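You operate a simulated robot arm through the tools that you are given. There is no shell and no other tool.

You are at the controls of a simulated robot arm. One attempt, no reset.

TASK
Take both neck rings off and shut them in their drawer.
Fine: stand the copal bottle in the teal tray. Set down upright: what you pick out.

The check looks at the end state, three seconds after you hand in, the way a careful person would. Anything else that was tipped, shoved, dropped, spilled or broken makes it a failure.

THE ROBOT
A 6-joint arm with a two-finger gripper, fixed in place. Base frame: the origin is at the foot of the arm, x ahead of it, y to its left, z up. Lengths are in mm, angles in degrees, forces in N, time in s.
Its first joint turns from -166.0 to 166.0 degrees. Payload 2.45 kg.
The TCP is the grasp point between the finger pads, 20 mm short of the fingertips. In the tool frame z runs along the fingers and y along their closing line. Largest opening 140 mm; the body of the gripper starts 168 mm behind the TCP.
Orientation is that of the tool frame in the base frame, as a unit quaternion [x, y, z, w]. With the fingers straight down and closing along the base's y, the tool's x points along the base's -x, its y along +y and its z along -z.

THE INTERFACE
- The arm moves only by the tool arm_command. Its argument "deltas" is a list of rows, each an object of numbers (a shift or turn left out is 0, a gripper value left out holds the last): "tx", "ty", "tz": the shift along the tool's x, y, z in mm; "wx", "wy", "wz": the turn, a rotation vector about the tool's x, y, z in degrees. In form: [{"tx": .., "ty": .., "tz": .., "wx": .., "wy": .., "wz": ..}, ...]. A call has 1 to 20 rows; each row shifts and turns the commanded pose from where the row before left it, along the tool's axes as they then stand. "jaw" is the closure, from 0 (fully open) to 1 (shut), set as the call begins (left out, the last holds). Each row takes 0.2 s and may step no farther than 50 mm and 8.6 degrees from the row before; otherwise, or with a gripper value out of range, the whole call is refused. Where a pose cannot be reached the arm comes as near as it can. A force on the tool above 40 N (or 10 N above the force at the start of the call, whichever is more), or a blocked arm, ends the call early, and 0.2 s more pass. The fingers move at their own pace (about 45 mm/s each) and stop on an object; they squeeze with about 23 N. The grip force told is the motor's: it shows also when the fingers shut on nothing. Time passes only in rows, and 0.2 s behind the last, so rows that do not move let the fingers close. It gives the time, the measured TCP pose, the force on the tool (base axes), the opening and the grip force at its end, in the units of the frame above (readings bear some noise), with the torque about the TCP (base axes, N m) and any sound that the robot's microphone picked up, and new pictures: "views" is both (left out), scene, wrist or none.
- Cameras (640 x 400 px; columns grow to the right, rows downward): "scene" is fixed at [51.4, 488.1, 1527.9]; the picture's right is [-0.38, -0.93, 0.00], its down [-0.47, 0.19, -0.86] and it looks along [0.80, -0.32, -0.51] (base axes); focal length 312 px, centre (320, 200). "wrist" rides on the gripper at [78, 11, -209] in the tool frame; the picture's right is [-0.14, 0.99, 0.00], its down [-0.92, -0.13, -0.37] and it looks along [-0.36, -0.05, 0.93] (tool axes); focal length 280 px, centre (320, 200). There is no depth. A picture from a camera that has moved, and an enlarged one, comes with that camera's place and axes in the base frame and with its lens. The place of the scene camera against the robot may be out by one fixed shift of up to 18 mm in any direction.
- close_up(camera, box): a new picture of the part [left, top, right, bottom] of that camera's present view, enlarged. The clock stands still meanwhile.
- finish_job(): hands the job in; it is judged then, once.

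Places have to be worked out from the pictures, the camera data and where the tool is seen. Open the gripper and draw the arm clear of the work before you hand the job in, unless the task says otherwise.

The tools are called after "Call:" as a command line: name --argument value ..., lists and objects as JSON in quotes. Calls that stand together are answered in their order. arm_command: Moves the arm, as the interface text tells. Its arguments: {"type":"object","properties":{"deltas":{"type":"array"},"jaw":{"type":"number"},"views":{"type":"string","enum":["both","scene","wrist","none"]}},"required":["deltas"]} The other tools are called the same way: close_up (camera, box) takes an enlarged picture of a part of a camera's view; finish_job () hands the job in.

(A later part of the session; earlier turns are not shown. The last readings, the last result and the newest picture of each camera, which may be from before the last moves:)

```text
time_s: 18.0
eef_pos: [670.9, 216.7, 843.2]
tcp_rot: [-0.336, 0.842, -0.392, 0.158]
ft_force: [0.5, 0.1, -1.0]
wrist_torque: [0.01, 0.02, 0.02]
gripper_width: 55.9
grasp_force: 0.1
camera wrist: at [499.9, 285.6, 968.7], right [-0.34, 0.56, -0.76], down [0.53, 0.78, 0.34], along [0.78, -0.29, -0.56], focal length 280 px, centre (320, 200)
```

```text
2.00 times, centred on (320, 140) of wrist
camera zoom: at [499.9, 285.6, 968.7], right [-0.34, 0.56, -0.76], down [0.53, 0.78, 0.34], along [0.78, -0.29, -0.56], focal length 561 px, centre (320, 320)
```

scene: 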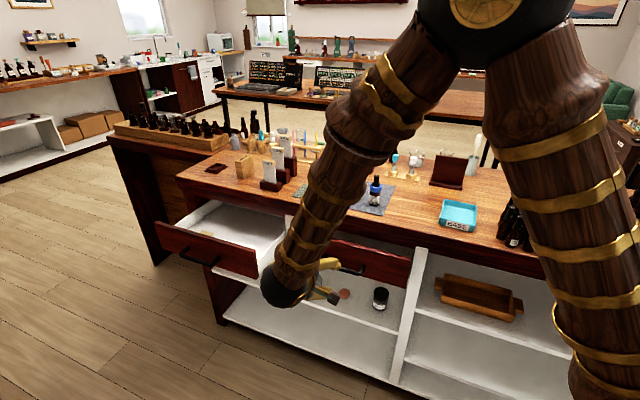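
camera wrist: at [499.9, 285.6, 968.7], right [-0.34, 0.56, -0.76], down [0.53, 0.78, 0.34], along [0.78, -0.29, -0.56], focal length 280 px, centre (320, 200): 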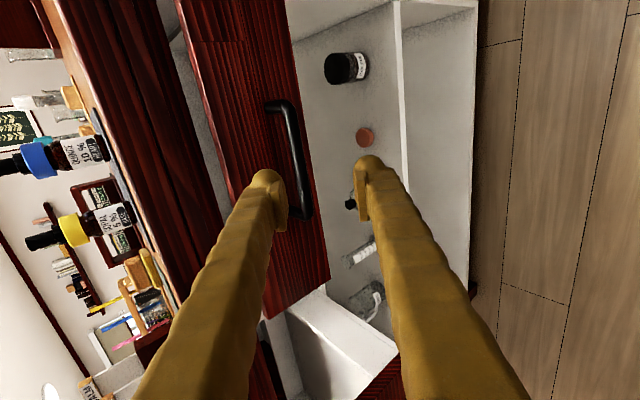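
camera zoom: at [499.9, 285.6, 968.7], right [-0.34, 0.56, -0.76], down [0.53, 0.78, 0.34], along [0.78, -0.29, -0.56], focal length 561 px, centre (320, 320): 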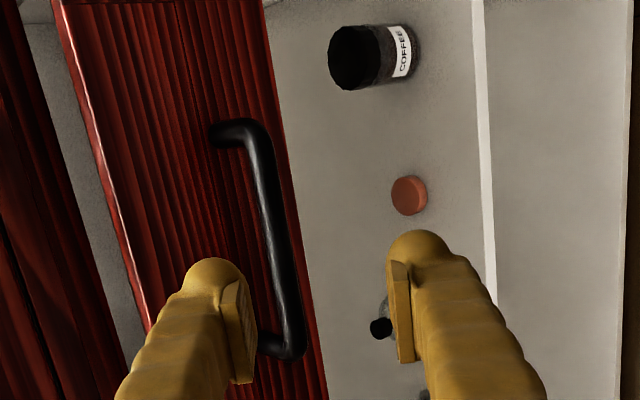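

The drawer is about 35 mm open; bar now at n≈‑418, z≈783. I approach at the 50° tilt with the jaws at ~30 mm, stopping short for a check.

Call:
arm_command --deltas '[{"ty": -23.7}, {"tz": 46.7}, {"tz": 25}, {}, {}]' --jaw 0.77

Call:
close_up --camera "wrist" --box '[220, 60, 420, 220]'

```text
time_s: 19.2
eef_pos: [718.8, 167.1, 815.0]
tcp_rot: [-0.335, 0.842, -0.393, 0.157]
ft_force: [-1.2, 0.9, 0.4]
wrist_torque: [-0.04, -0.02, 0.03]
gripper_width: 32.2
grasp_force: 0.0
camera wrist: at [547.3, 235.7, 940.1], right [-0.34, 0.56, -0.76], down [0.53, 0.78, 0.34], along [0.78, -0.29, -0.56], focal length 280 px, centre (320, 200)
```

scene: 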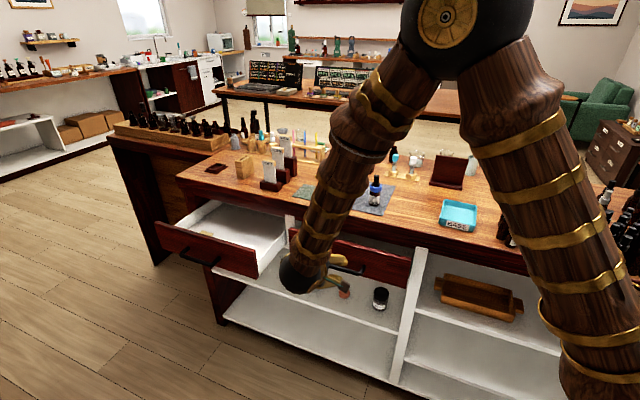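
wrist: 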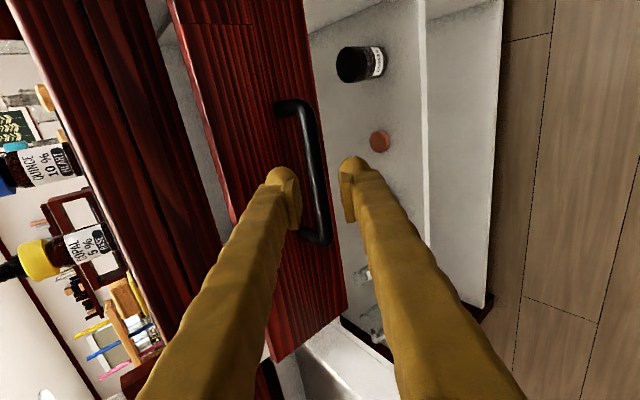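

```text
2.50 times, centred on (320, 140) of wrist
camera zoom: at [547.3, 235.7, 940.1], right [-0.34, 0.56, -0.76], down [0.53, 0.78, 0.34], along [0.78, -0.29, -0.56], focal length 701 px, centre (320, 350)
```

zoom: 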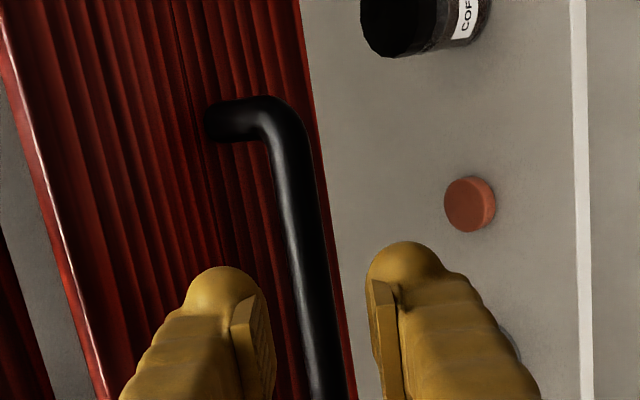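

The bar lies nicely between the fingers, slightly toward the inner one as intended. I advance 44 mm and close.

Call:
arm_command --deltas '[{"tz": 15}, {"tz": 15}, {"tz": 14}, {}]'

Call:
arm_command --deltas '[{}, {}, {}, {}]' --jaw 1

```text
time_s: 20.2
eef_pos: [743.1, 142.1, 787.2]
tcp_rot: [-0.336, 0.842, -0.392, 0.158]
ft_force: [-0.1, 0.1, -0.6]
wrist_torque: [0.01, 0.0, 0.0]
gripper_width: 32.3
grasp_force: 0.0
camera wrist: at [571.5, 210.2, 912.6], right [-0.34, 0.56, -0.76], down [0.53, 0.78, 0.34], along [0.78, -0.29, -0.56], focal length 280 px, centre (320, 200)
```

scene: 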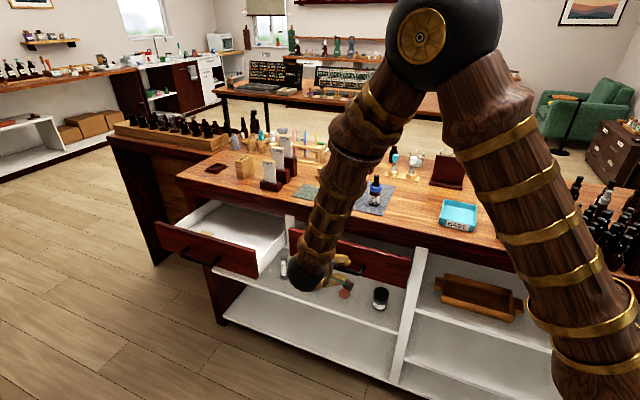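
wrist: 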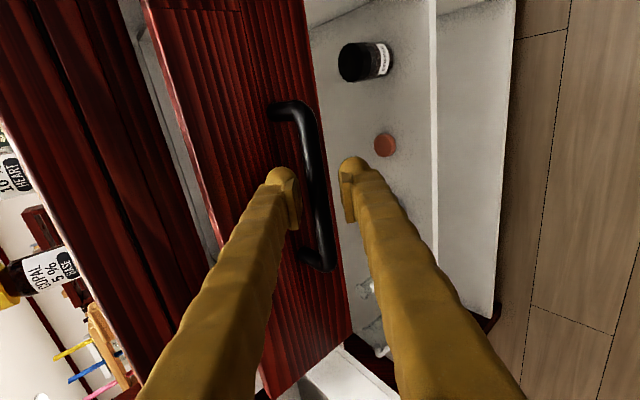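

```text
time_s: 21.2
eef_pos: [743.3, 142.7, 787.6]
tcp_rot: [-0.335, 0.841, -0.394, 0.159]
ft_force: [1.6, -1.6, 17.7]
wrist_torque: [-0.58, 0.4, 0.62]
gripper_width: 14.3
grasp_force: 40.4
camera wrist: at [571.5, 210.3, 913.0], right [-0.34, 0.56, -0.76], down [0.53, 0.78, 0.34], along [0.78, -0.29, -0.56], focal length 280 px, centre (320, 200)
```

scene: 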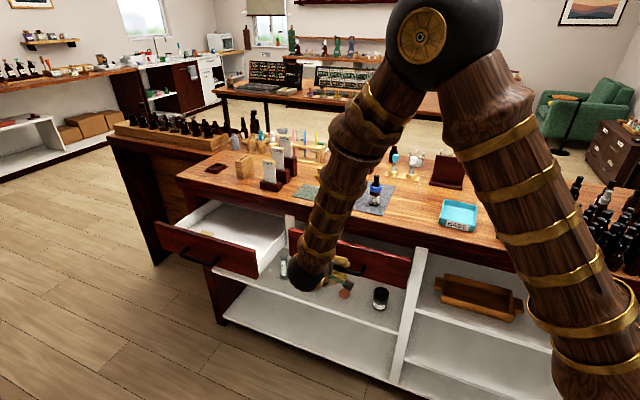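
wrist: 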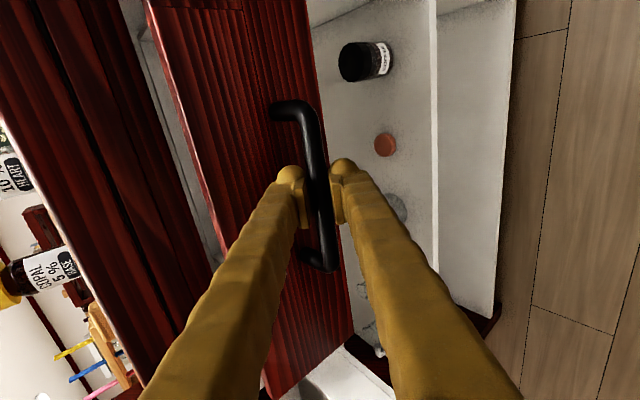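

Bar gripped with the inner finger hooked behind it. I ease the vertical preload and pull slowly straight outward.

Call:
arm_command --deltas '[{"ty": -1.1, "tz": -1}, {"ty": 1.9, "tz": -2.3}, {"ty": 3.2, "tz": -3.8}, {"ty": 3.9, "tz": -4.6}, {"ty": 3.9, "tz": -4.6}, {"ty": 3.9, "tz": -4.6}, {"ty": 3.9, "tz": -4.6}, {"ty": 3.9, "tz": -4.6}, {"ty": 3.9, "tz": -4.6}, {}]'

```text
time_s: 23.4
eef_pos: [711.1, 171.8, 787.8]
tcp_rot: [-0.336, 0.842, -0.393, 0.157]
ft_force: [0.2, 0.4, -2.5]
wrist_torque: [-0.49, 0.53, 0.6]
gripper_width: 14.2
grasp_force: 40.8
stopped in row 10: the force on the tool passed its limit at 41 N (the readings are from after the stop); the commanded pose is now the measured one
camera wrist: at [540.7, 241.8, 913.4], right [-0.34, 0.56, -0.76], down [0.53, 0.78, 0.33], along [0.78, -0.29, -0.56], focal length 280 px, centre (320, 200)
```

scene: 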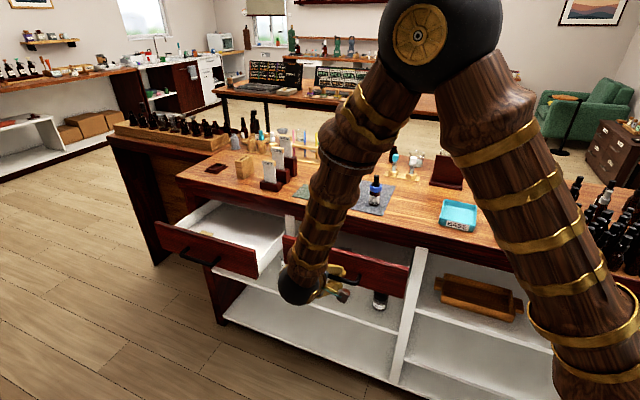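
wrist: 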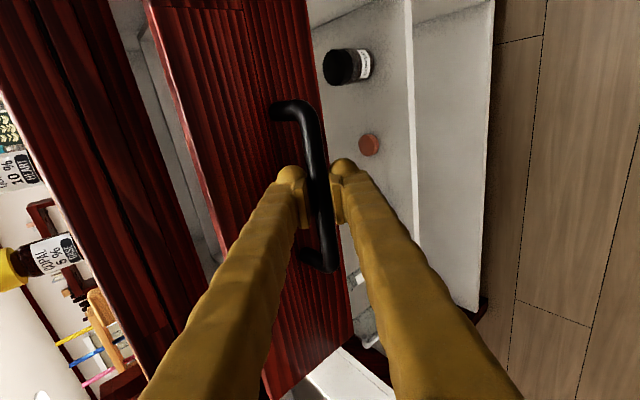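

It works: the drawer followed by ~43 mm before a 41 N force stop. I keep pulling, more slowly and with a small direction correction.

Call:
arm_command --deltas '[{"ty": 2.6, "tz": -3.1, "tx": 0.15}, {"ty": 2.6, "tz": -3.1, "tx": 0.15}, {"ty": 2.6, "tz": -3.1, "tx": 0.15}, {"ty": 2.6, "tz": -3.1, "tx": 0.15}, {"ty": 2.6, "tz": -3.1, "tx": 0.15}, {"ty": 2.6, "tz": -3.1, "tx": 0.15}, {"ty": 2.6, "tz": -3.1, "tx": 0.15}, {"ty": 2.6, "tz": -3.1, "tx": 0.15}, {"ty": 2.6, "tz": -3.1, "tx": 0.15}, {"ty": 2.6, "tz": -3.1, "tx": 0.15}, {"ty": 2.6, "tz": -3.1, "tx": 0.15}, {"ty": 2.6, "tz": -3.1, "tx": 0.15}, {"ty": 2.6, "tz": -3.1, "tx": 0.15}, {"ty": 2.6, "tz": -3.1, "tx": 0.15}, {}]'

```text
time_s: 26.6
eef_pos: [671.8, 214.0, 786.9]
tcp_rot: [-0.336, 0.842, -0.393, 0.157]
ft_force: [0.9, -2.6, -23.9]
wrist_torque: [-0.51, 0.64, 0.43]
gripper_width: 14.2
grasp_force: 40.2
camera wrist: at [500.7, 282.0, 913.5], right [-0.34, 0.56, -0.76], down [0.53, 0.78, 0.33], along [0.78, -0.29, -0.56], focal length 280 px, centre (320, 200)
```

scene: 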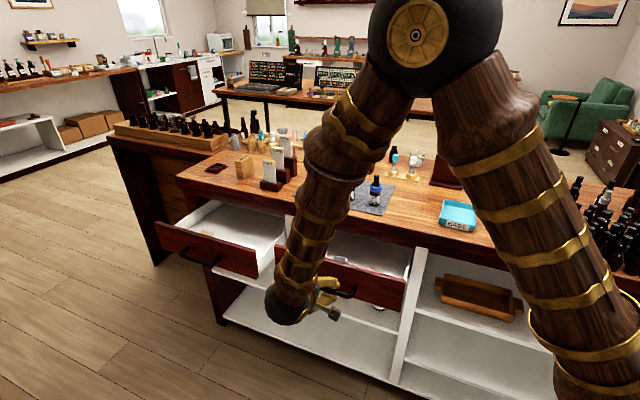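
wrist: 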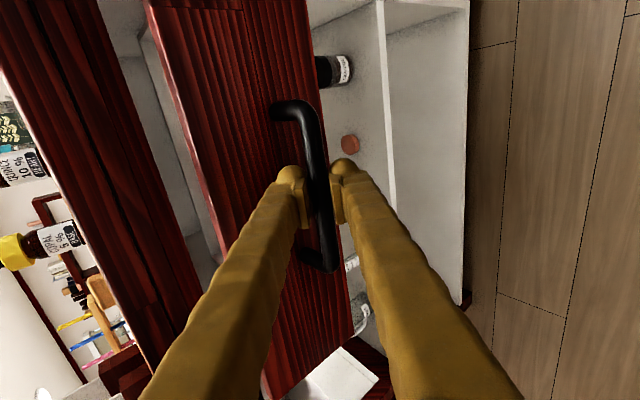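

The drawer is now about 135 mm open and something red shows inside. I'll zoom in from the scene camera.

Call:
close_up --camera "scene" --box '[310, 215, 430, 310]'

```text
4.21 times, centred on (370, 262) of scene
camera zoom: at [51.4, 488.1, 1527.9], right [-0.38, -0.93, 0.0], down [-0.47, 0.19, -0.86], along [0.8, -0.32, -0.51], focal length 1312 px, centre (110, -63)
```

zoom: 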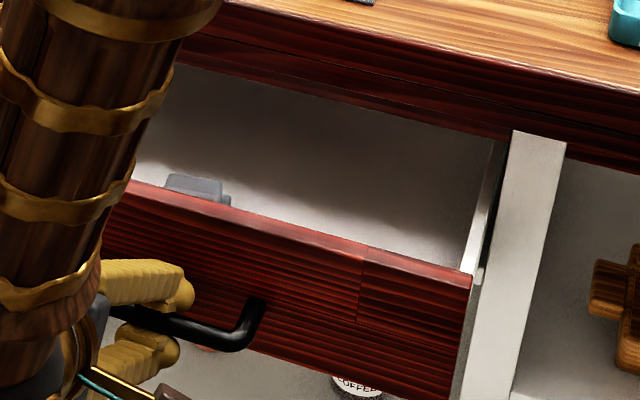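

There's a grey object inside near the front. I pull the drawer out further, easing the vertical load, so I can look in from above.

Call:
arm_command --deltas '[{"ty": 1, "tz": 0.9}, {"ty": 2.6, "tz": -3.1, "tx": 0.15}, {"ty": 2.6, "tz": -3.1, "tx": 0.15}, {"ty": 2.6, "tz": -3.1, "tx": 0.15}, {"ty": 2.6, "tz": -3.1, "tx": 0.15}, {"ty": 2.6, "tz": -3.1, "tx": 0.15}, {"ty": 2.6, "tz": -3.1, "tx": 0.15}, {"ty": 2.6, "tz": -3.1, "tx": 0.15}, {"ty": 2.6, "tz": -3.1, "tx": 0.15}, {"ty": 2.6, "tz": -3.1, "tx": 0.15}, {"ty": 2.6, "tz": -3.1, "tx": 0.15}, {"ty": 2.6, "tz": -3.1, "tx": 0.15}, {"ty": 2.6, "tz": -3.1, "tx": 0.15}, {"ty": 2.6, "tz": -3.1, "tx": 0.15}, {"ty": 2.6, "tz": -3.1, "tx": 0.15}, {}]'

Call:
close_up --camera "scene" --box '[290, 205, 430, 310]'

```text
time_s: 30.0
eef_pos: [632.1, 255.2, 785.1]
tcp_rot: [-0.335, 0.842, -0.393, 0.157]
ft_force: [15.6, 14.1, -34.5]
wrist_torque: [-0.34, 0.5, 0.66]
gripper_width: 12.4
grasp_force: 40.2
camera wrist: at [460.7, 322.3, 911.9], right [-0.34, 0.56, -0.76], down [0.53, 0.78, 0.33], along [0.78, -0.29, -0.56], focal length 280 px, centre (320, 200)
```

scene: 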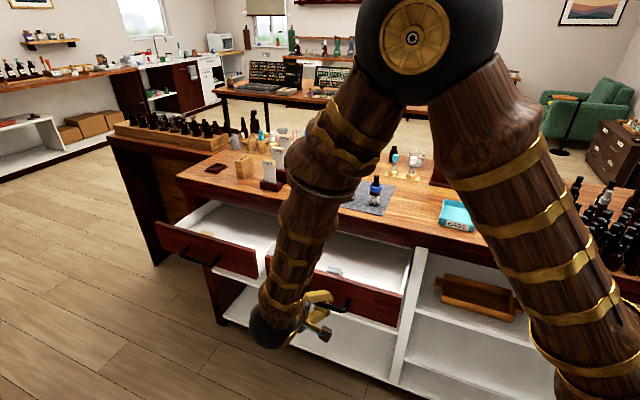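
wrist: 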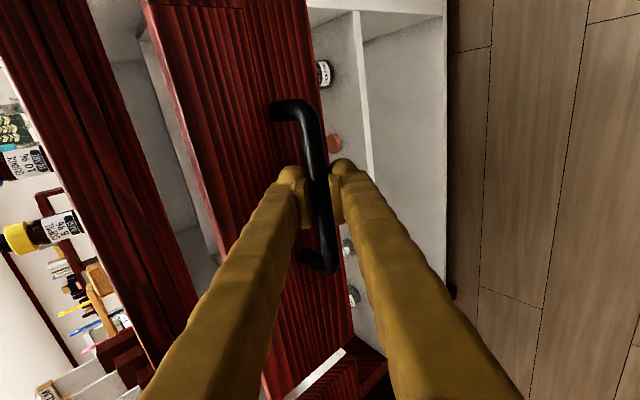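

```text
3.81 times, centred on (360, 258) of scene
camera zoom: at [51.4, 488.1, 1527.9], right [-0.38, -0.93, 0.0], down [-0.47, 0.19, -0.86], along [0.8, -0.32, -0.51], focal length 1187 px, centre (168, -19)
```

zoom: 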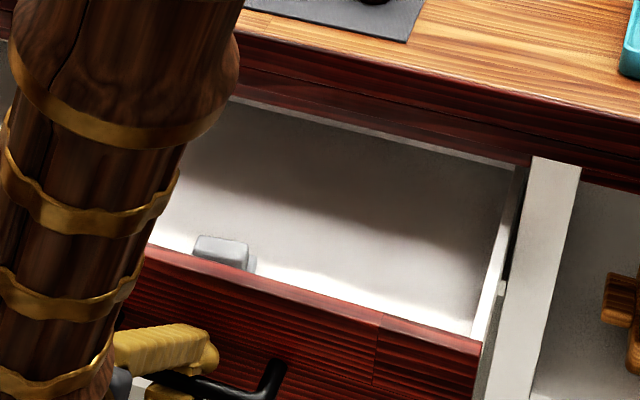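

The drawer is about 190 mm open with only a grey block visible so far. I release the bar, back away and rise to look inside from above.

Call:
arm_command --deltas '[{}, {}, {"tz": -25}, {"tz": -40}, {"tz": -40}, {"tz": -40}, {"tz": -40}, {}]' --jaw 0.7

```text
time_s: 31.8
eef_pos: [534.2, 356.4, 905.2]
tcp_rot: [-0.335, 0.842, -0.393, 0.157]
ft_force: [0.0, 0.3, 0.0]
wrist_torque: [-0.02, 0.04, 0.02]
gripper_width: 42.0
grasp_force: 0.1
camera wrist: at [362.9, 424.8, 1030.7], right [-0.34, 0.56, -0.76], down [0.53, 0.78, 0.33], along [0.78, -0.29, -0.56], focal length 280 px, centre (320, 200)
```

scene: 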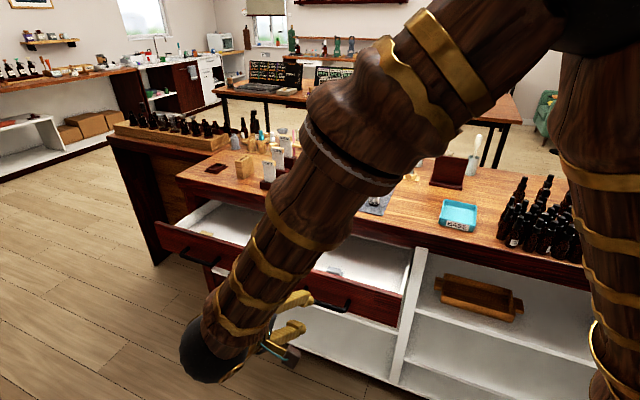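
wrist: 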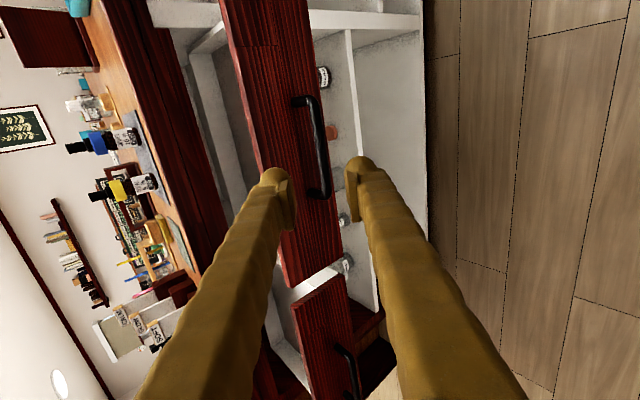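

I turn the tool back to vertical, rise, and move above the opened drawer to see everything in it.

Call:
arm_command --deltas '[{"wx": -8.33}, {"wx": -8.33}, {"wx": -8.33}, {"wx": -8.33}, {"wx": -8.33}, {"wx": -8.35}, {"tz": -50}, {"tz": -50}, {"tz": -50}, {"tz": -50}, {"ty": -50}, {"ty": -50}, {"ty": -50}, {"ty": -50}, {"ty": -50}, {}]' --jaw 0

Call:
close_up --camera "wrist" --box '[200, 40, 440, 240]'

Call:
close_up --camera "scene" --box '[240, 190, 430, 310]'

```text
time_s: 35.2
eef_pos: [706.2, 175.0, 1105.6]
tcp_rot: [-0.371, 0.929, 0.0, 0.0]
ft_force: [0.0, 0.2, 0.1]
wrist_torque: [0.02, -0.03, 0.0]
gripper_width: 139.9
grasp_force: 0.1
camera wrist: at [642.7, 129.9, 1314.6], right [-0.58, 0.81, 0.0], down [0.76, 0.54, 0.37], along [0.3, 0.21, -0.93], focal length 280 px, centre (320, 200)
```

scene: 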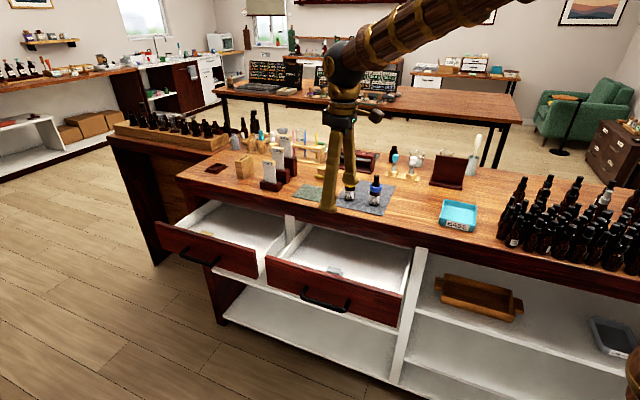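
wrist: 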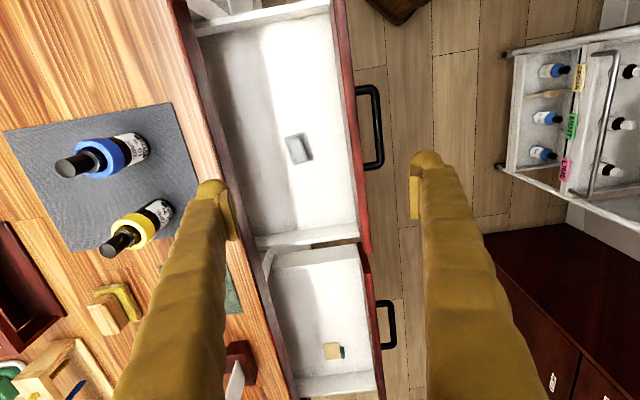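

```text
2.00 times, centred on (320, 140) of wrist
camera zoom: at [642.7, 129.9, 1314.6], right [-0.58, 0.81, 0.0], down [0.76, 0.54, 0.37], along [0.3, 0.21, -0.93], focal length 561 px, centre (320, 320)
```

zoom: 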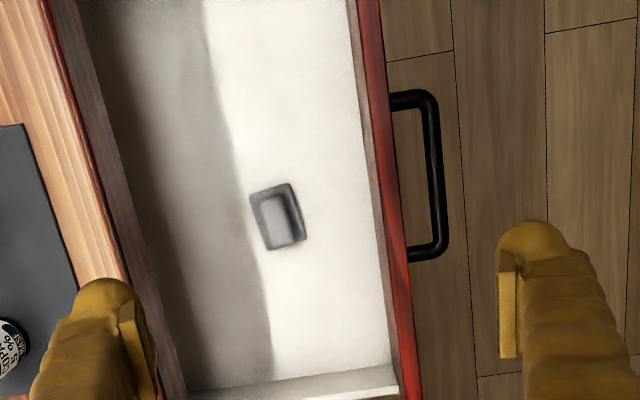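

```text
3.33 times, centred on (335, 250) of scene
camera zoom: at [51.4, 488.1, 1527.9], right [-0.38, -0.93, 0.0], down [-0.47, 0.19, -0.86], along [0.8, -0.32, -0.51], focal length 1039 px, centre (270, 33)
```

zoom: 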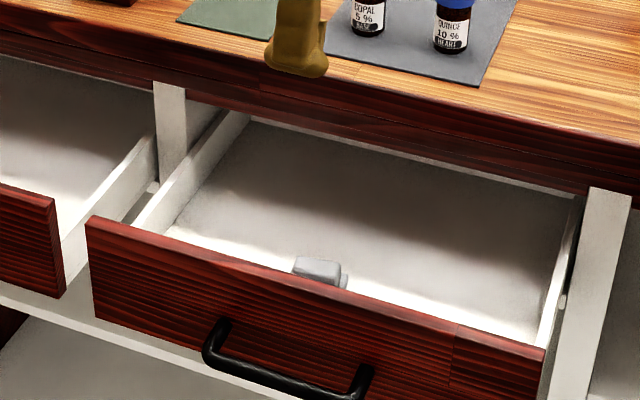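

Only a grey block is visible in this drawer so far; both drawers' back parts are hidden under the bench. I'll lower the camera in front of the drawers and look in under the apron.

Call:
arm_command --deltas '[{"ty": 50}, {"ty": 50}, {"ty": 50}, {"ty": 16, "tz": 40}, {"tz": 47}, {"tz": 47}, {"wx": 8.25}, {"wx": 8.25}, {"wx": 8.25}, {"wx": 8.25}, {"wx": 8.25}, {"wx": 8.25}, {"wx": 8.25}, {"wx": 8.25}, {}]' --jaw 0

Call:
close_up --camera "wrist" --box '[240, 0, 440, 160]'

Call:
close_up --camera "wrist" --box '[240, 150, 440, 310]'

```text
time_s: 38.4
eef_pos: [592.7, 295.4, 971.2]
tcp_rot: [-0.31, 0.778, -0.508, 0.203]
ft_force: [-0.4, -0.2, 0.0]
wrist_torque: [-0.04, -0.03, 0.0]
gripper_width: 140.2
grasp_force: 0.0
camera wrist: at [401.2, 384.5, 1045.9], right [-0.18, 0.39, -0.91], down [0.47, 0.84, 0.27], along [0.86, -0.38, -0.33], focal length 280 px, centre (320, 200)
```

scene: 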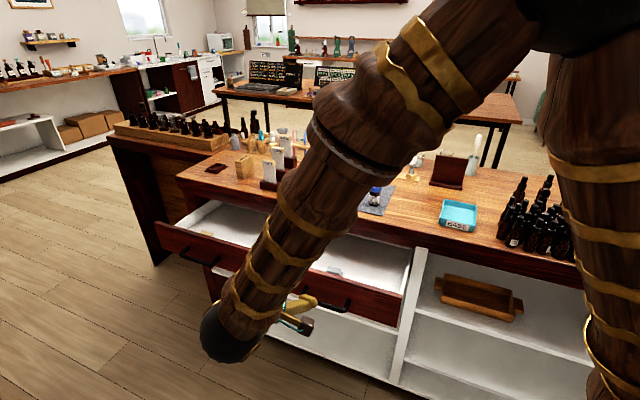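
wrist: 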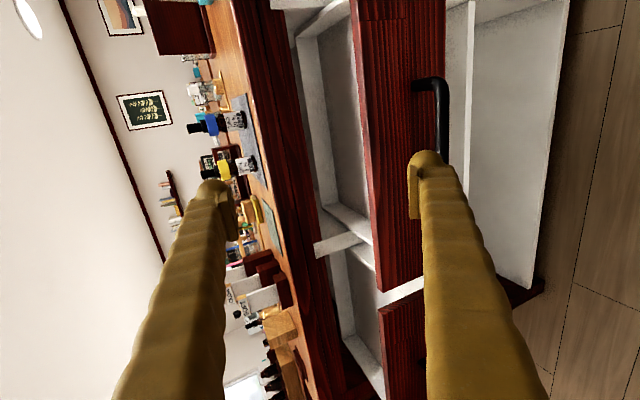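

```text
2.50 times, centred on (340, 80) of wrist
camera zoom: at [401.2, 384.5, 1045.9], right [-0.18, 0.39, -0.91], down [0.47, 0.84, 0.27], along [0.86, -0.38, -0.33], focal length 701 px, centre (270, 500)
```

zoom: 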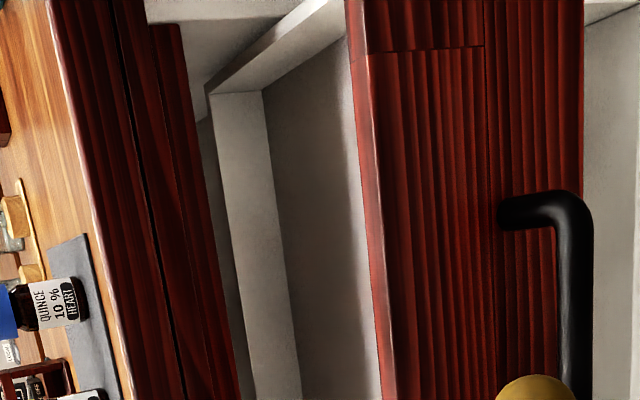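

```text
2.50 times, centred on (340, 230) of wrist
camera zoom: at [401.2, 384.5, 1045.9], right [-0.18, 0.39, -0.91], down [0.47, 0.84, 0.27], along [0.86, -0.38, -0.33], focal length 701 px, centre (270, 125)
```

zoom: 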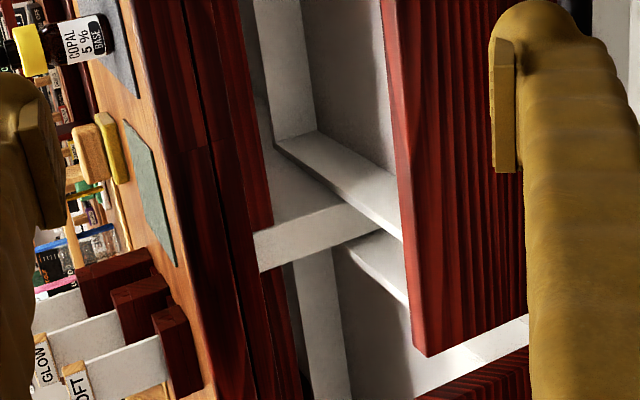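

Both drawers' back walls are visible, so nothing more is hidden: right one has a grey block, left one a pad and eraser. I'll check labels on nearby furniture for the rings' place before deciding.

Call:
close_up --camera "scene" --box '[560, 90, 640, 170]'

Call:
close_up --camera "scene" --box '[400, 50, 540, 110]'

Call:
close_up --camera "scene" --box '[100, 20, 240, 120]'

Call:
close_up --camera "scene" --box '[0, 0, 130, 100]'

Call:
close_up --camera "scene" --box '[400, 250, 640, 400]'

```text
5.00 times, centred on (600, 130) of scene
camera zoom: at [51.4, 488.1, 1527.9], right [-0.38, -0.93, 0.0], down [-0.47, 0.19, -0.86], along [0.8, -0.32, -0.51], focal length 1558 px, centre (-1080, 550)
```

zoom: 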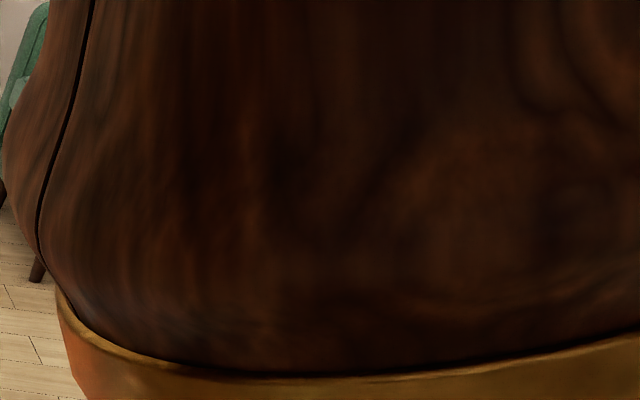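

```text
4.57 times, centred on (470, 80) of scene
camera zoom: at [51.4, 488.1, 1527.9], right [-0.38, -0.93, 0.0], down [-0.47, 0.19, -0.86], along [0.8, -0.32, -0.51], focal length 1425 px, centre (-366, 749)
```

zoom: 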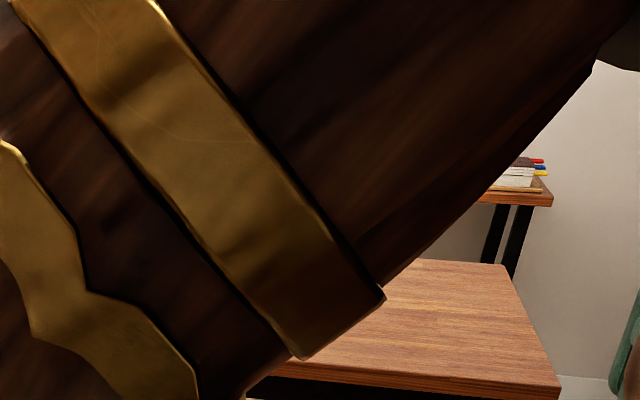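

```text
4.00 times, centred on (170, 70) of scene
camera zoom: at [51.4, 488.1, 1527.9], right [-0.38, -0.93, 0.0], down [-0.47, 0.19, -0.86], along [0.8, -0.32, -0.51], focal length 1246 px, centre (920, 720)
```

zoom: 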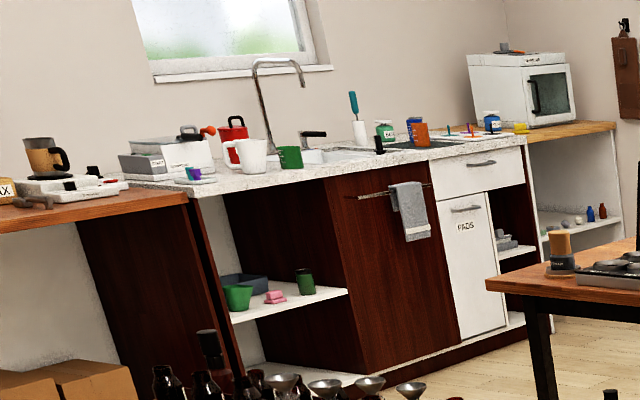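

```text
4.00 times, centred on (65, 50) of scene
camera zoom: at [51.4, 488.1, 1527.9], right [-0.38, -0.93, 0.0], down [-0.47, 0.19, -0.86], along [0.8, -0.32, -0.51], focal length 1246 px, centre (1340, 800)
```

zoom: 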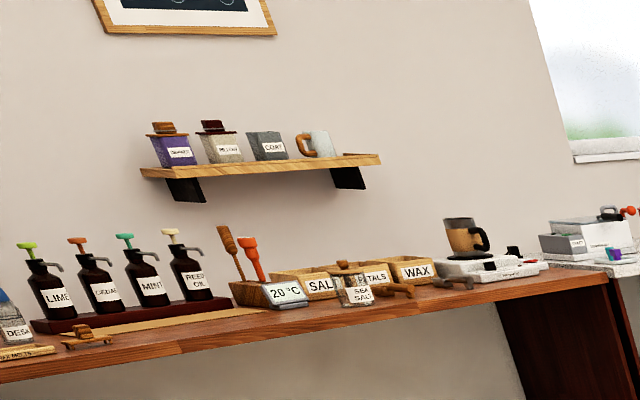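

```text
2.67 times, centred on (520, 325) of scene
camera zoom: at [51.4, 488.1, 1527.9], right [-0.38, -0.93, 0.0], down [-0.47, 0.19, -0.86], along [0.8, -0.32, -0.51], focal length 831 px, centre (-213, -133)
```

zoom: 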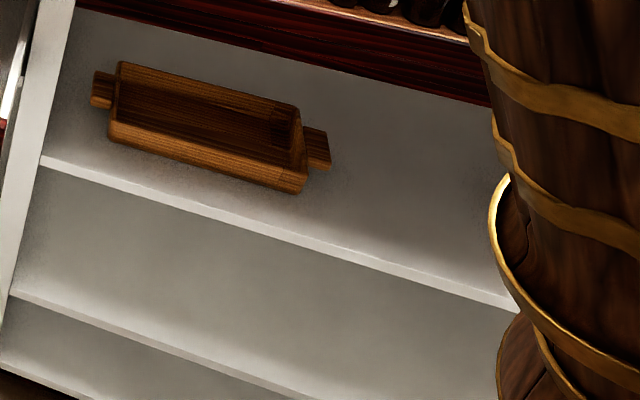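

No other ring storage is visible in the room. I'll look closely at the grey object in the right drawer from above.

Call:
arm_command --deltas '[{"tz": -40}, {"wx": -8.25}, {"wx": -8.25}, {"wx": -8.25}, {"wx": -8.25}, {"wx": -8.25}, {"wx": -8.25}, {"wx": -8.25}, {"wx": -8.25}, {"ty": -40}, {"ty": -40}, {"ty": -40}, {"ty": -10}, {}]' --jaw 0

Call:
close_up --camera "wrist" --box '[210, 40, 430, 220]'

```text
time_s: 41.4
eef_pos: [656.9, 227.6, 987.2]
tcp_rot: [-0.371, 0.929, -0.001, 0.001]
ft_force: [-0.6, 0.2, 0.2]
wrist_torque: [0.01, -0.01, 0.0]
gripper_width: 140.1
grasp_force: 0.1
camera wrist: at [592.1, 182.8, 1196.7], right [-0.58, 0.81, 0.0], down [0.76, 0.54, 0.37], along [0.3, 0.21, -0.93], focal length 280 px, centre (320, 200)
```

scene: 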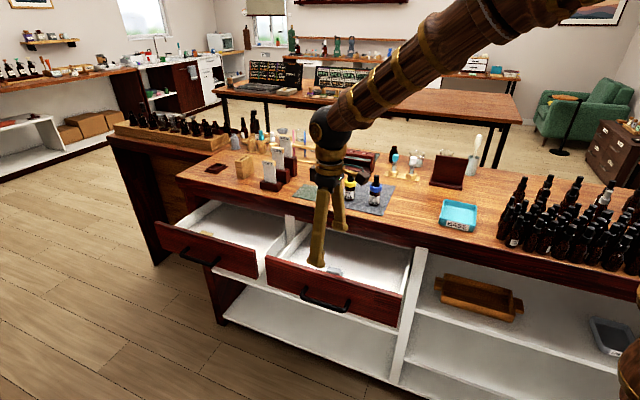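
wrist: 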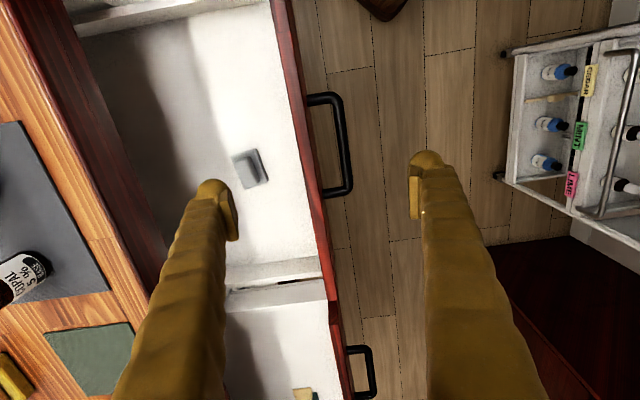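

```text
2.22 times, centred on (320, 130) of wrist
camera zoom: at [592.1, 182.8, 1196.7], right [-0.58, 0.81, 0.0], down [0.76, 0.54, 0.37], along [0.3, 0.21, -0.93], focal length 623 px, centre (320, 356)
```

zoom: 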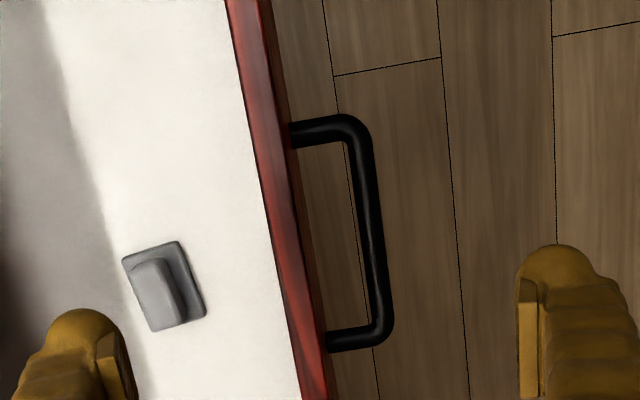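

The grey object looks like a hole-punch. I'll take an equally close look into the left drawer before deciding which one is the rings'.

Call:
arm_command --deltas '[{"tz": -40}, {"tz": -40}, {"tz": -30}, {"tx": -45, "ty": -20}, {"tx": -45, "ty": -20}, {"tx": -45, "ty": -20}, {"tx": -45}, {}]'

Call:
close_up --camera "wrist" --box '[220, 60, 420, 260]'

```text
time_s: 43.2
eef_pos: [828.4, 309.5, 1098.0]
tcp_rot: [-0.371, 0.929, 0.0, 0.001]
ft_force: [0.1, 0.6, -0.6]
wrist_torque: [-0.01, 0.04, -0.03]
gripper_width: 139.9
grasp_force: 0.0
camera wrist: at [764.6, 264.1, 1307.6], right [-0.58, 0.81, 0.0], down [0.76, 0.54, 0.37], along [0.3, 0.21, -0.93], focal length 280 px, centre (320, 200)
```

scene: 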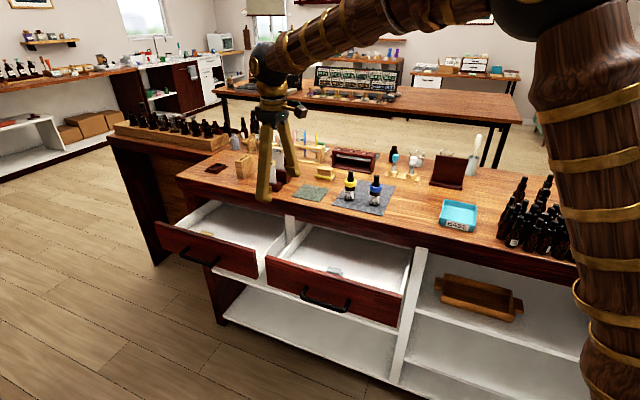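
wrist: 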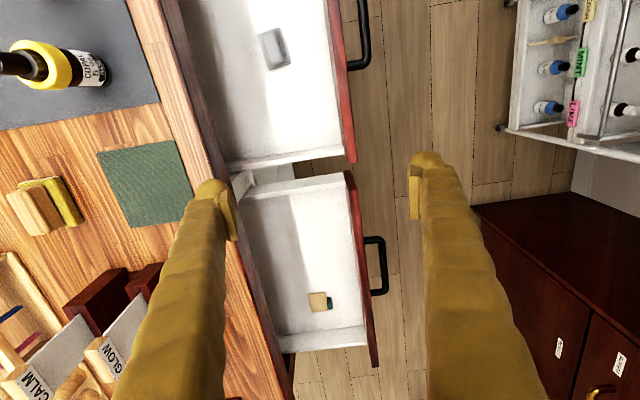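

```text
2.00 times, centred on (320, 160) of wrist
camera zoom: at [764.6, 264.1, 1307.6], right [-0.58, 0.81, 0.0], down [0.76, 0.54, 0.37], along [0.3, 0.21, -0.93], focal length 561 px, centre (320, 280)
```

zoom: 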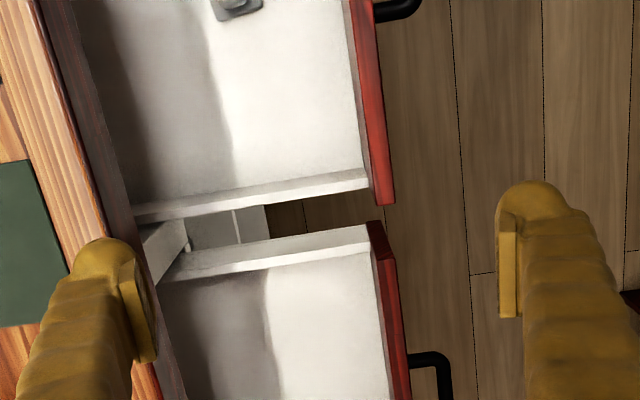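

Call:
close_up --camera "wrist" --box '[280, 270, 360, 330]'

Call:
close_up --camera "wrist" --box '[240, 10, 320, 80]'

Call:
close_up --camera "wrist" --box '[500, 290, 640, 400]'

Call:
close_up --camera "scene" --box '[280, 180, 440, 320]'

```text
6.67 times, centred on (320, 300) of wrist
camera zoom: at [764.6, 264.1, 1307.6], right [-0.58, 0.81, 0.0], down [0.76, 0.54, 0.37], along [0.3, 0.21, -0.93], focal length 1869 px, centre (320, -467)
```

zoom: 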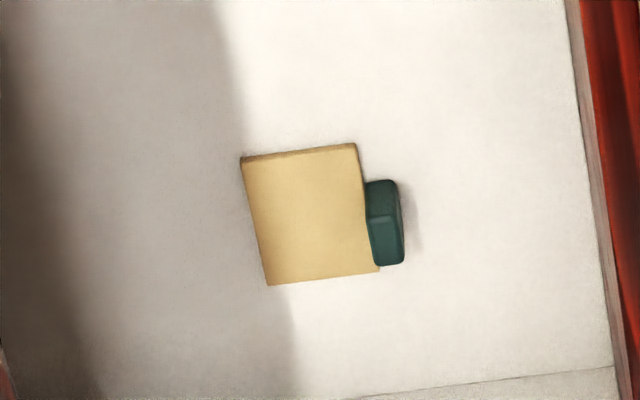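

```text
5.71 times, centred on (280, 45) of wrist
camera zoom: at [764.6, 264.1, 1307.6], right [-0.58, 0.81, 0.0], down [0.76, 0.54, 0.37], along [0.3, 0.21, -0.93], focal length 1602 px, centre (549, 1086)
```

zoom: 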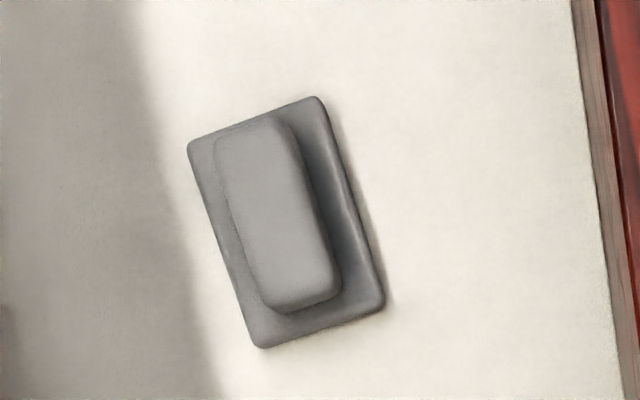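

```text
3.64 times, centred on (570, 345) of wrist
camera zoom: at [764.6, 264.1, 1307.6], right [-0.58, 0.81, 0.0], down [0.76, 0.54, 0.37], along [0.3, 0.21, -0.93], focal length 1020 px, centre (-589, -327)
```

zoom: 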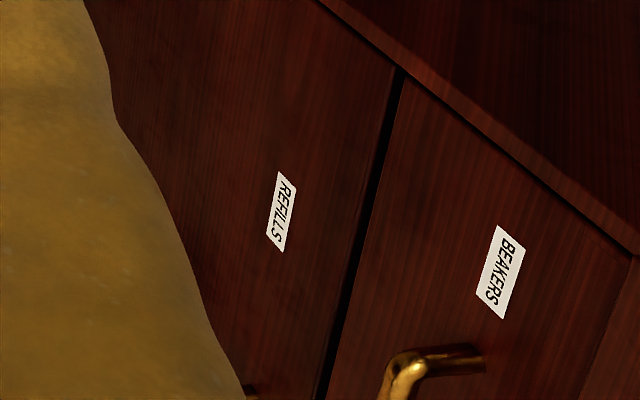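

```text
2.86 times, centred on (360, 250) of scene
camera zoom: at [51.4, 488.1, 1527.9], right [-0.38, -0.93, 0.0], down [-0.47, 0.19, -0.86], along [0.8, -0.32, -0.51], focal length 890 px, centre (206, 57)
```

zoom: 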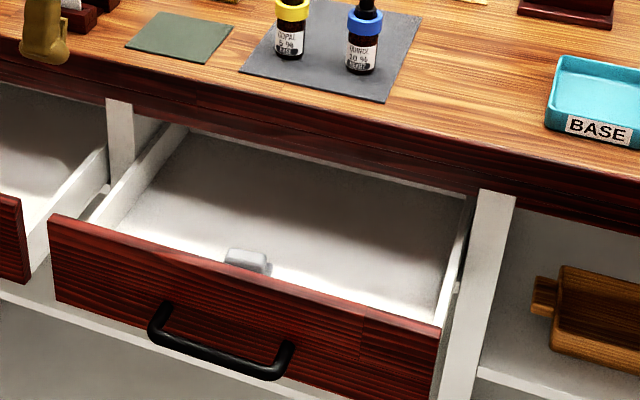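

I'll zoom even further onto the grey object and the drawer walls to be sure about what belongs where.

Call:
close_up --camera "wrist" --box '[255, 25, 295, 75]'

Call:
close_up --camera "scene" --box '[322, 258, 352, 278]'

Call:
close_up --camera "scene" --box '[340, 165, 395, 210]'

Call:
close_up --camera "scene" --box '[430, 190, 490, 240]'

```text
8.00 times, centred on (275, 50) of wrist
camera zoom: at [764.6, 264.1, 1307.6], right [-0.58, 0.81, 0.0], down [0.76, 0.54, 0.37], along [0.3, 0.21, -0.93], focal length 2243 px, centre (680, 1400)
```

zoom: 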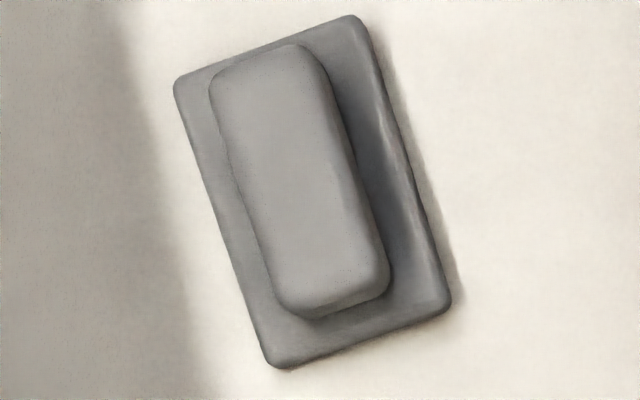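

```text
16.00 times, centred on (337, 268) of scene
camera zoom: at [51.4, 488.1, 1527.9], right [-0.38, -0.93, 0.0], down [-0.47, 0.19, -0.86], along [0.8, -0.32, -0.51], focal length 4986 px, centre (48, -888)
```

zoom: 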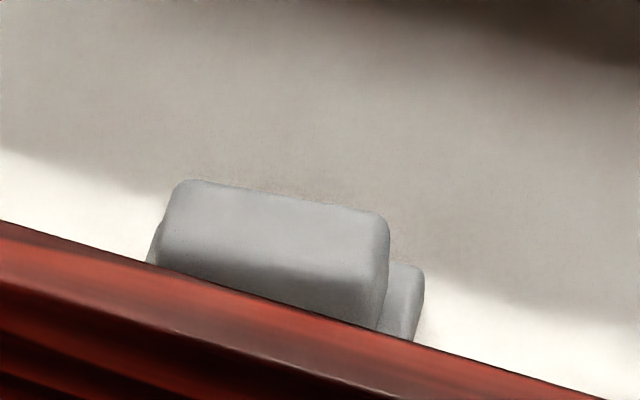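

```text
8.89 times, centred on (368, 188) of scene
camera zoom: at [51.4, 488.1, 1527.9], right [-0.38, -0.93, 0.0], down [-0.47, 0.19, -0.86], along [0.8, -0.32, -0.51], focal length 2770 px, centre (-102, 311)
```

zoom: 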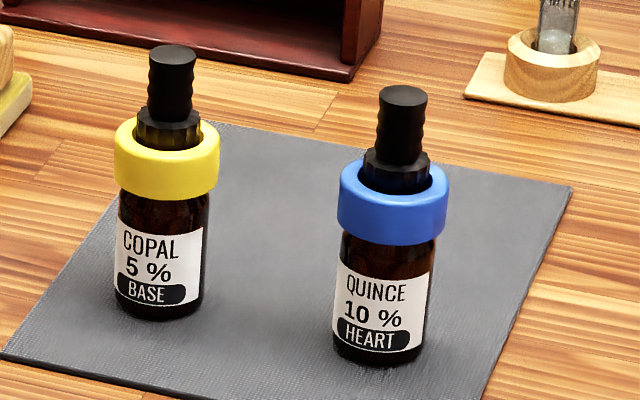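

```text
8.00 times, centred on (460, 215) of scene
camera zoom: at [51.4, 488.1, 1527.9], right [-0.38, -0.93, 0.0], down [-0.47, 0.19, -0.86], along [0.8, -0.32, -0.51], focal length 2493 px, centre (-800, 80)
```

zoom: 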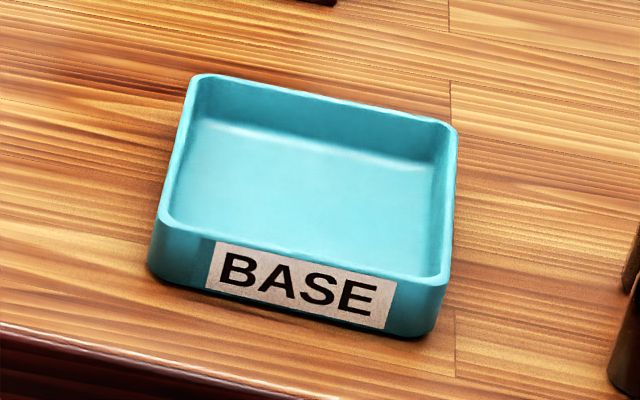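

Both drawers hold only odd stationery, so contents don't mark either as the rings'. The drawer that was standing open from the start is the natural reading for "shut them in their drawer", so I'll restore the right one first: go horizontal with closed fingers in front of its panel, left of the handle.

Call:
arm_command --deltas '[{"ty": 50}, {"ty": 50}, {"ty": 50, "tx": 16}, {"ty": 20, "tx": 32}, {"wx": 8.182}, {"wx": 8.182}, {"wx": 8.182}, {"wx": 8.182}, {"wx": 8.182}, {"wx": 8.182}, {"wx": 8.182}, {"wx": 8.182}, {"wx": 8.182}, {"wx": 8.182}, {"wx": 8.18}, {}]' --jaw 1

Call:
arm_command --deltas '[{"ty": 49}, {"ty": 49}, {"ty": 49}, {"ty": 49}, {"ty": 49}, {"ty": 49}, {}]'

```text
refused: row 3 steps farther than a row can; nothing moved
```

```text
time_s: 44.8
eef_pos: [625.4, 523.2, 1095.2]
tcp_rot: [-0.37, 0.929, -0.001, 0.001]
ft_force: [-0.6, 0.4, -0.5]
wrist_torque: [-0.01, -0.01, -0.02]
gripper_width: 139.7
grasp_force: 0.1
camera wrist: at [560.5, 478.1, 1305.6], right [-0.58, 0.81, 0.0], down [0.76, 0.54, 0.37], along [0.3, 0.21, -0.93], focal length 280 px, centre (320, 200)
```

scene: 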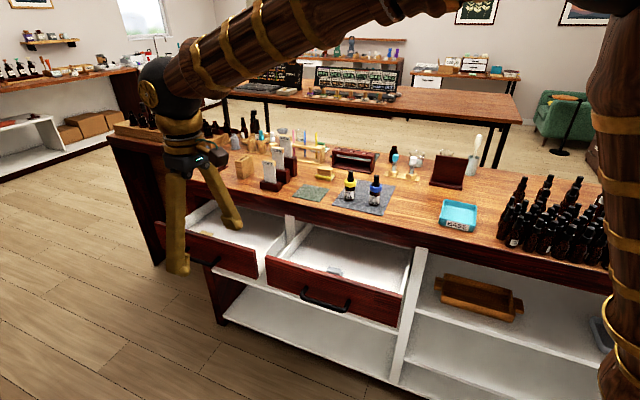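
wrist: 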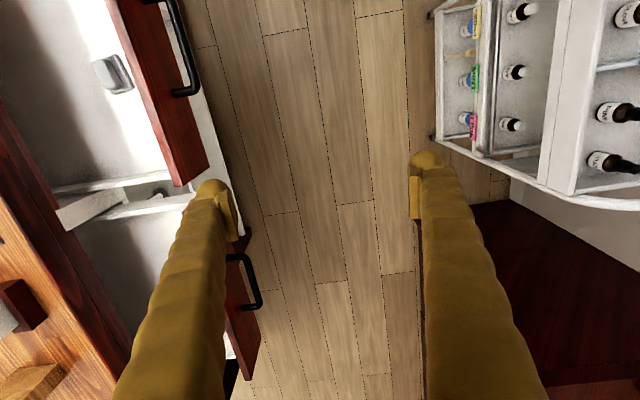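

The first call was refused (step too long) and only the second moved the arm, harmlessly, outward at height. I redo the repositioning and rotation in legal steps.

Call:
arm_command --deltas '[{"ty": -40, "tx": 16}, {"ty": -40, "tx": 16}, {"ty": -40, "tx": 16}, {"wx": 8.182}, {"wx": 8.182}, {"wx": 8.182}, {"wx": 8.182}, {"wx": 8.182}, {"wx": 8.182}, {"wx": 8.182}, {"wx": 8.182}, {"wx": 8.182}, {"wx": 8.182}, {"wx": 8.18}, {}]' --jaw 1 --views "scene"

```text
time_s: 48.0
eef_pos: [672.5, 401.7, 1098.1]
tcp_rot: [0.262, -0.657, 0.657, -0.261]
ft_force: [0.1, 0.2, 0.1]
wrist_torque: [0.01, 0.0, 0.0]
gripper_width: 0.0
grasp_force: 23.3
```

scene: 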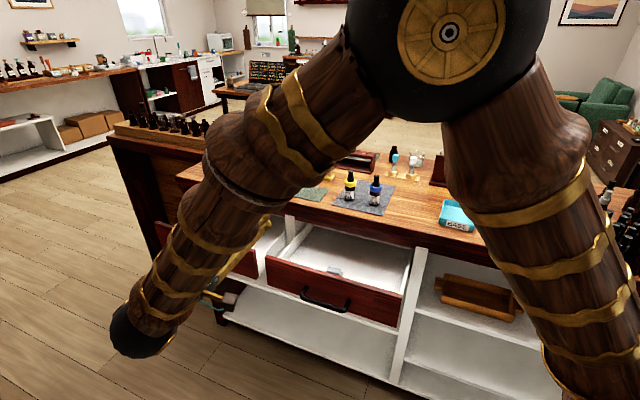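

Tool is horizontal at d≈764, n≈‑172. Now lower to panel height (z≈808), still ~100 mm clear of the panel.

Call:
arm_command --deltas '[{"ty": 48.3}, {"ty": 48.3}, {"ty": 48.3}, {"ty": 48.3}, {"ty": 48.3}, {"ty": 48.3}, {}]'

```text
time_s: 49.6
eef_pos: [673.0, 400.7, 807.4]
tcp_rot: [0.262, -0.656, 0.657, -0.263]
ft_force: [-0.1, 0.9, -0.8]
wrist_torque: [-0.03, -0.01, -0.01]
gripper_width: 0.1
grasp_force: 22.7
camera wrist: at [473.1, 499.5, 796.9], right [0.1, 0.09, -0.99], down [0.41, 0.9, 0.13], along [0.9, -0.42, 0.05], focal length 280 px, centre (320, 200)
```

scene: 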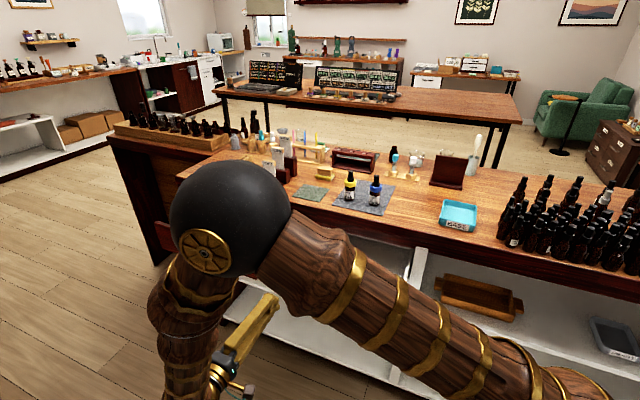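
wrist: 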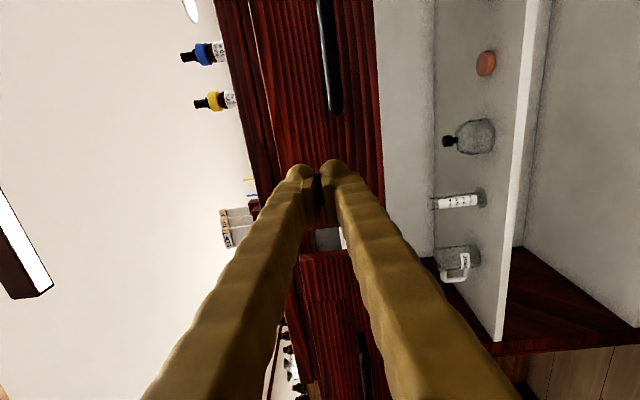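

The closed fingertips point at the right panel left of the handle. I advance to it and push slowly.

Call:
arm_command --deltas '[{"tz": 30}, {"tz": 30}, {"tz": 25}, {"tz": 6}, {"tz": 6}, {"tz": 5}, {"tz": 5}, {"tz": 5}, {"tz": 5}, {"tz": 5}, {"tz": 5}, {"tz": 5}, {"tz": 5}, {"tz": 5}, {"tz": 5}, {"tz": 5}, {"tz": 5}, {"tz": 5}, {"tz": 5}, {}]' --views "scene"

```text
time_s: 53.8
eef_pos: [788.1, 279.0, 807.1]
tcp_rot: [0.261, -0.656, 0.658, -0.262]
ft_force: [-0.1, 0.1, 0.1]
wrist_torque: [-0.01, 0.0, -0.02]
gripper_width: 0.0
grasp_force: 29.0
```

scene: 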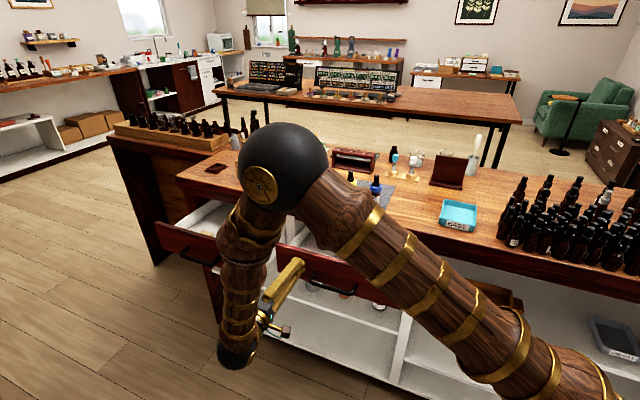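

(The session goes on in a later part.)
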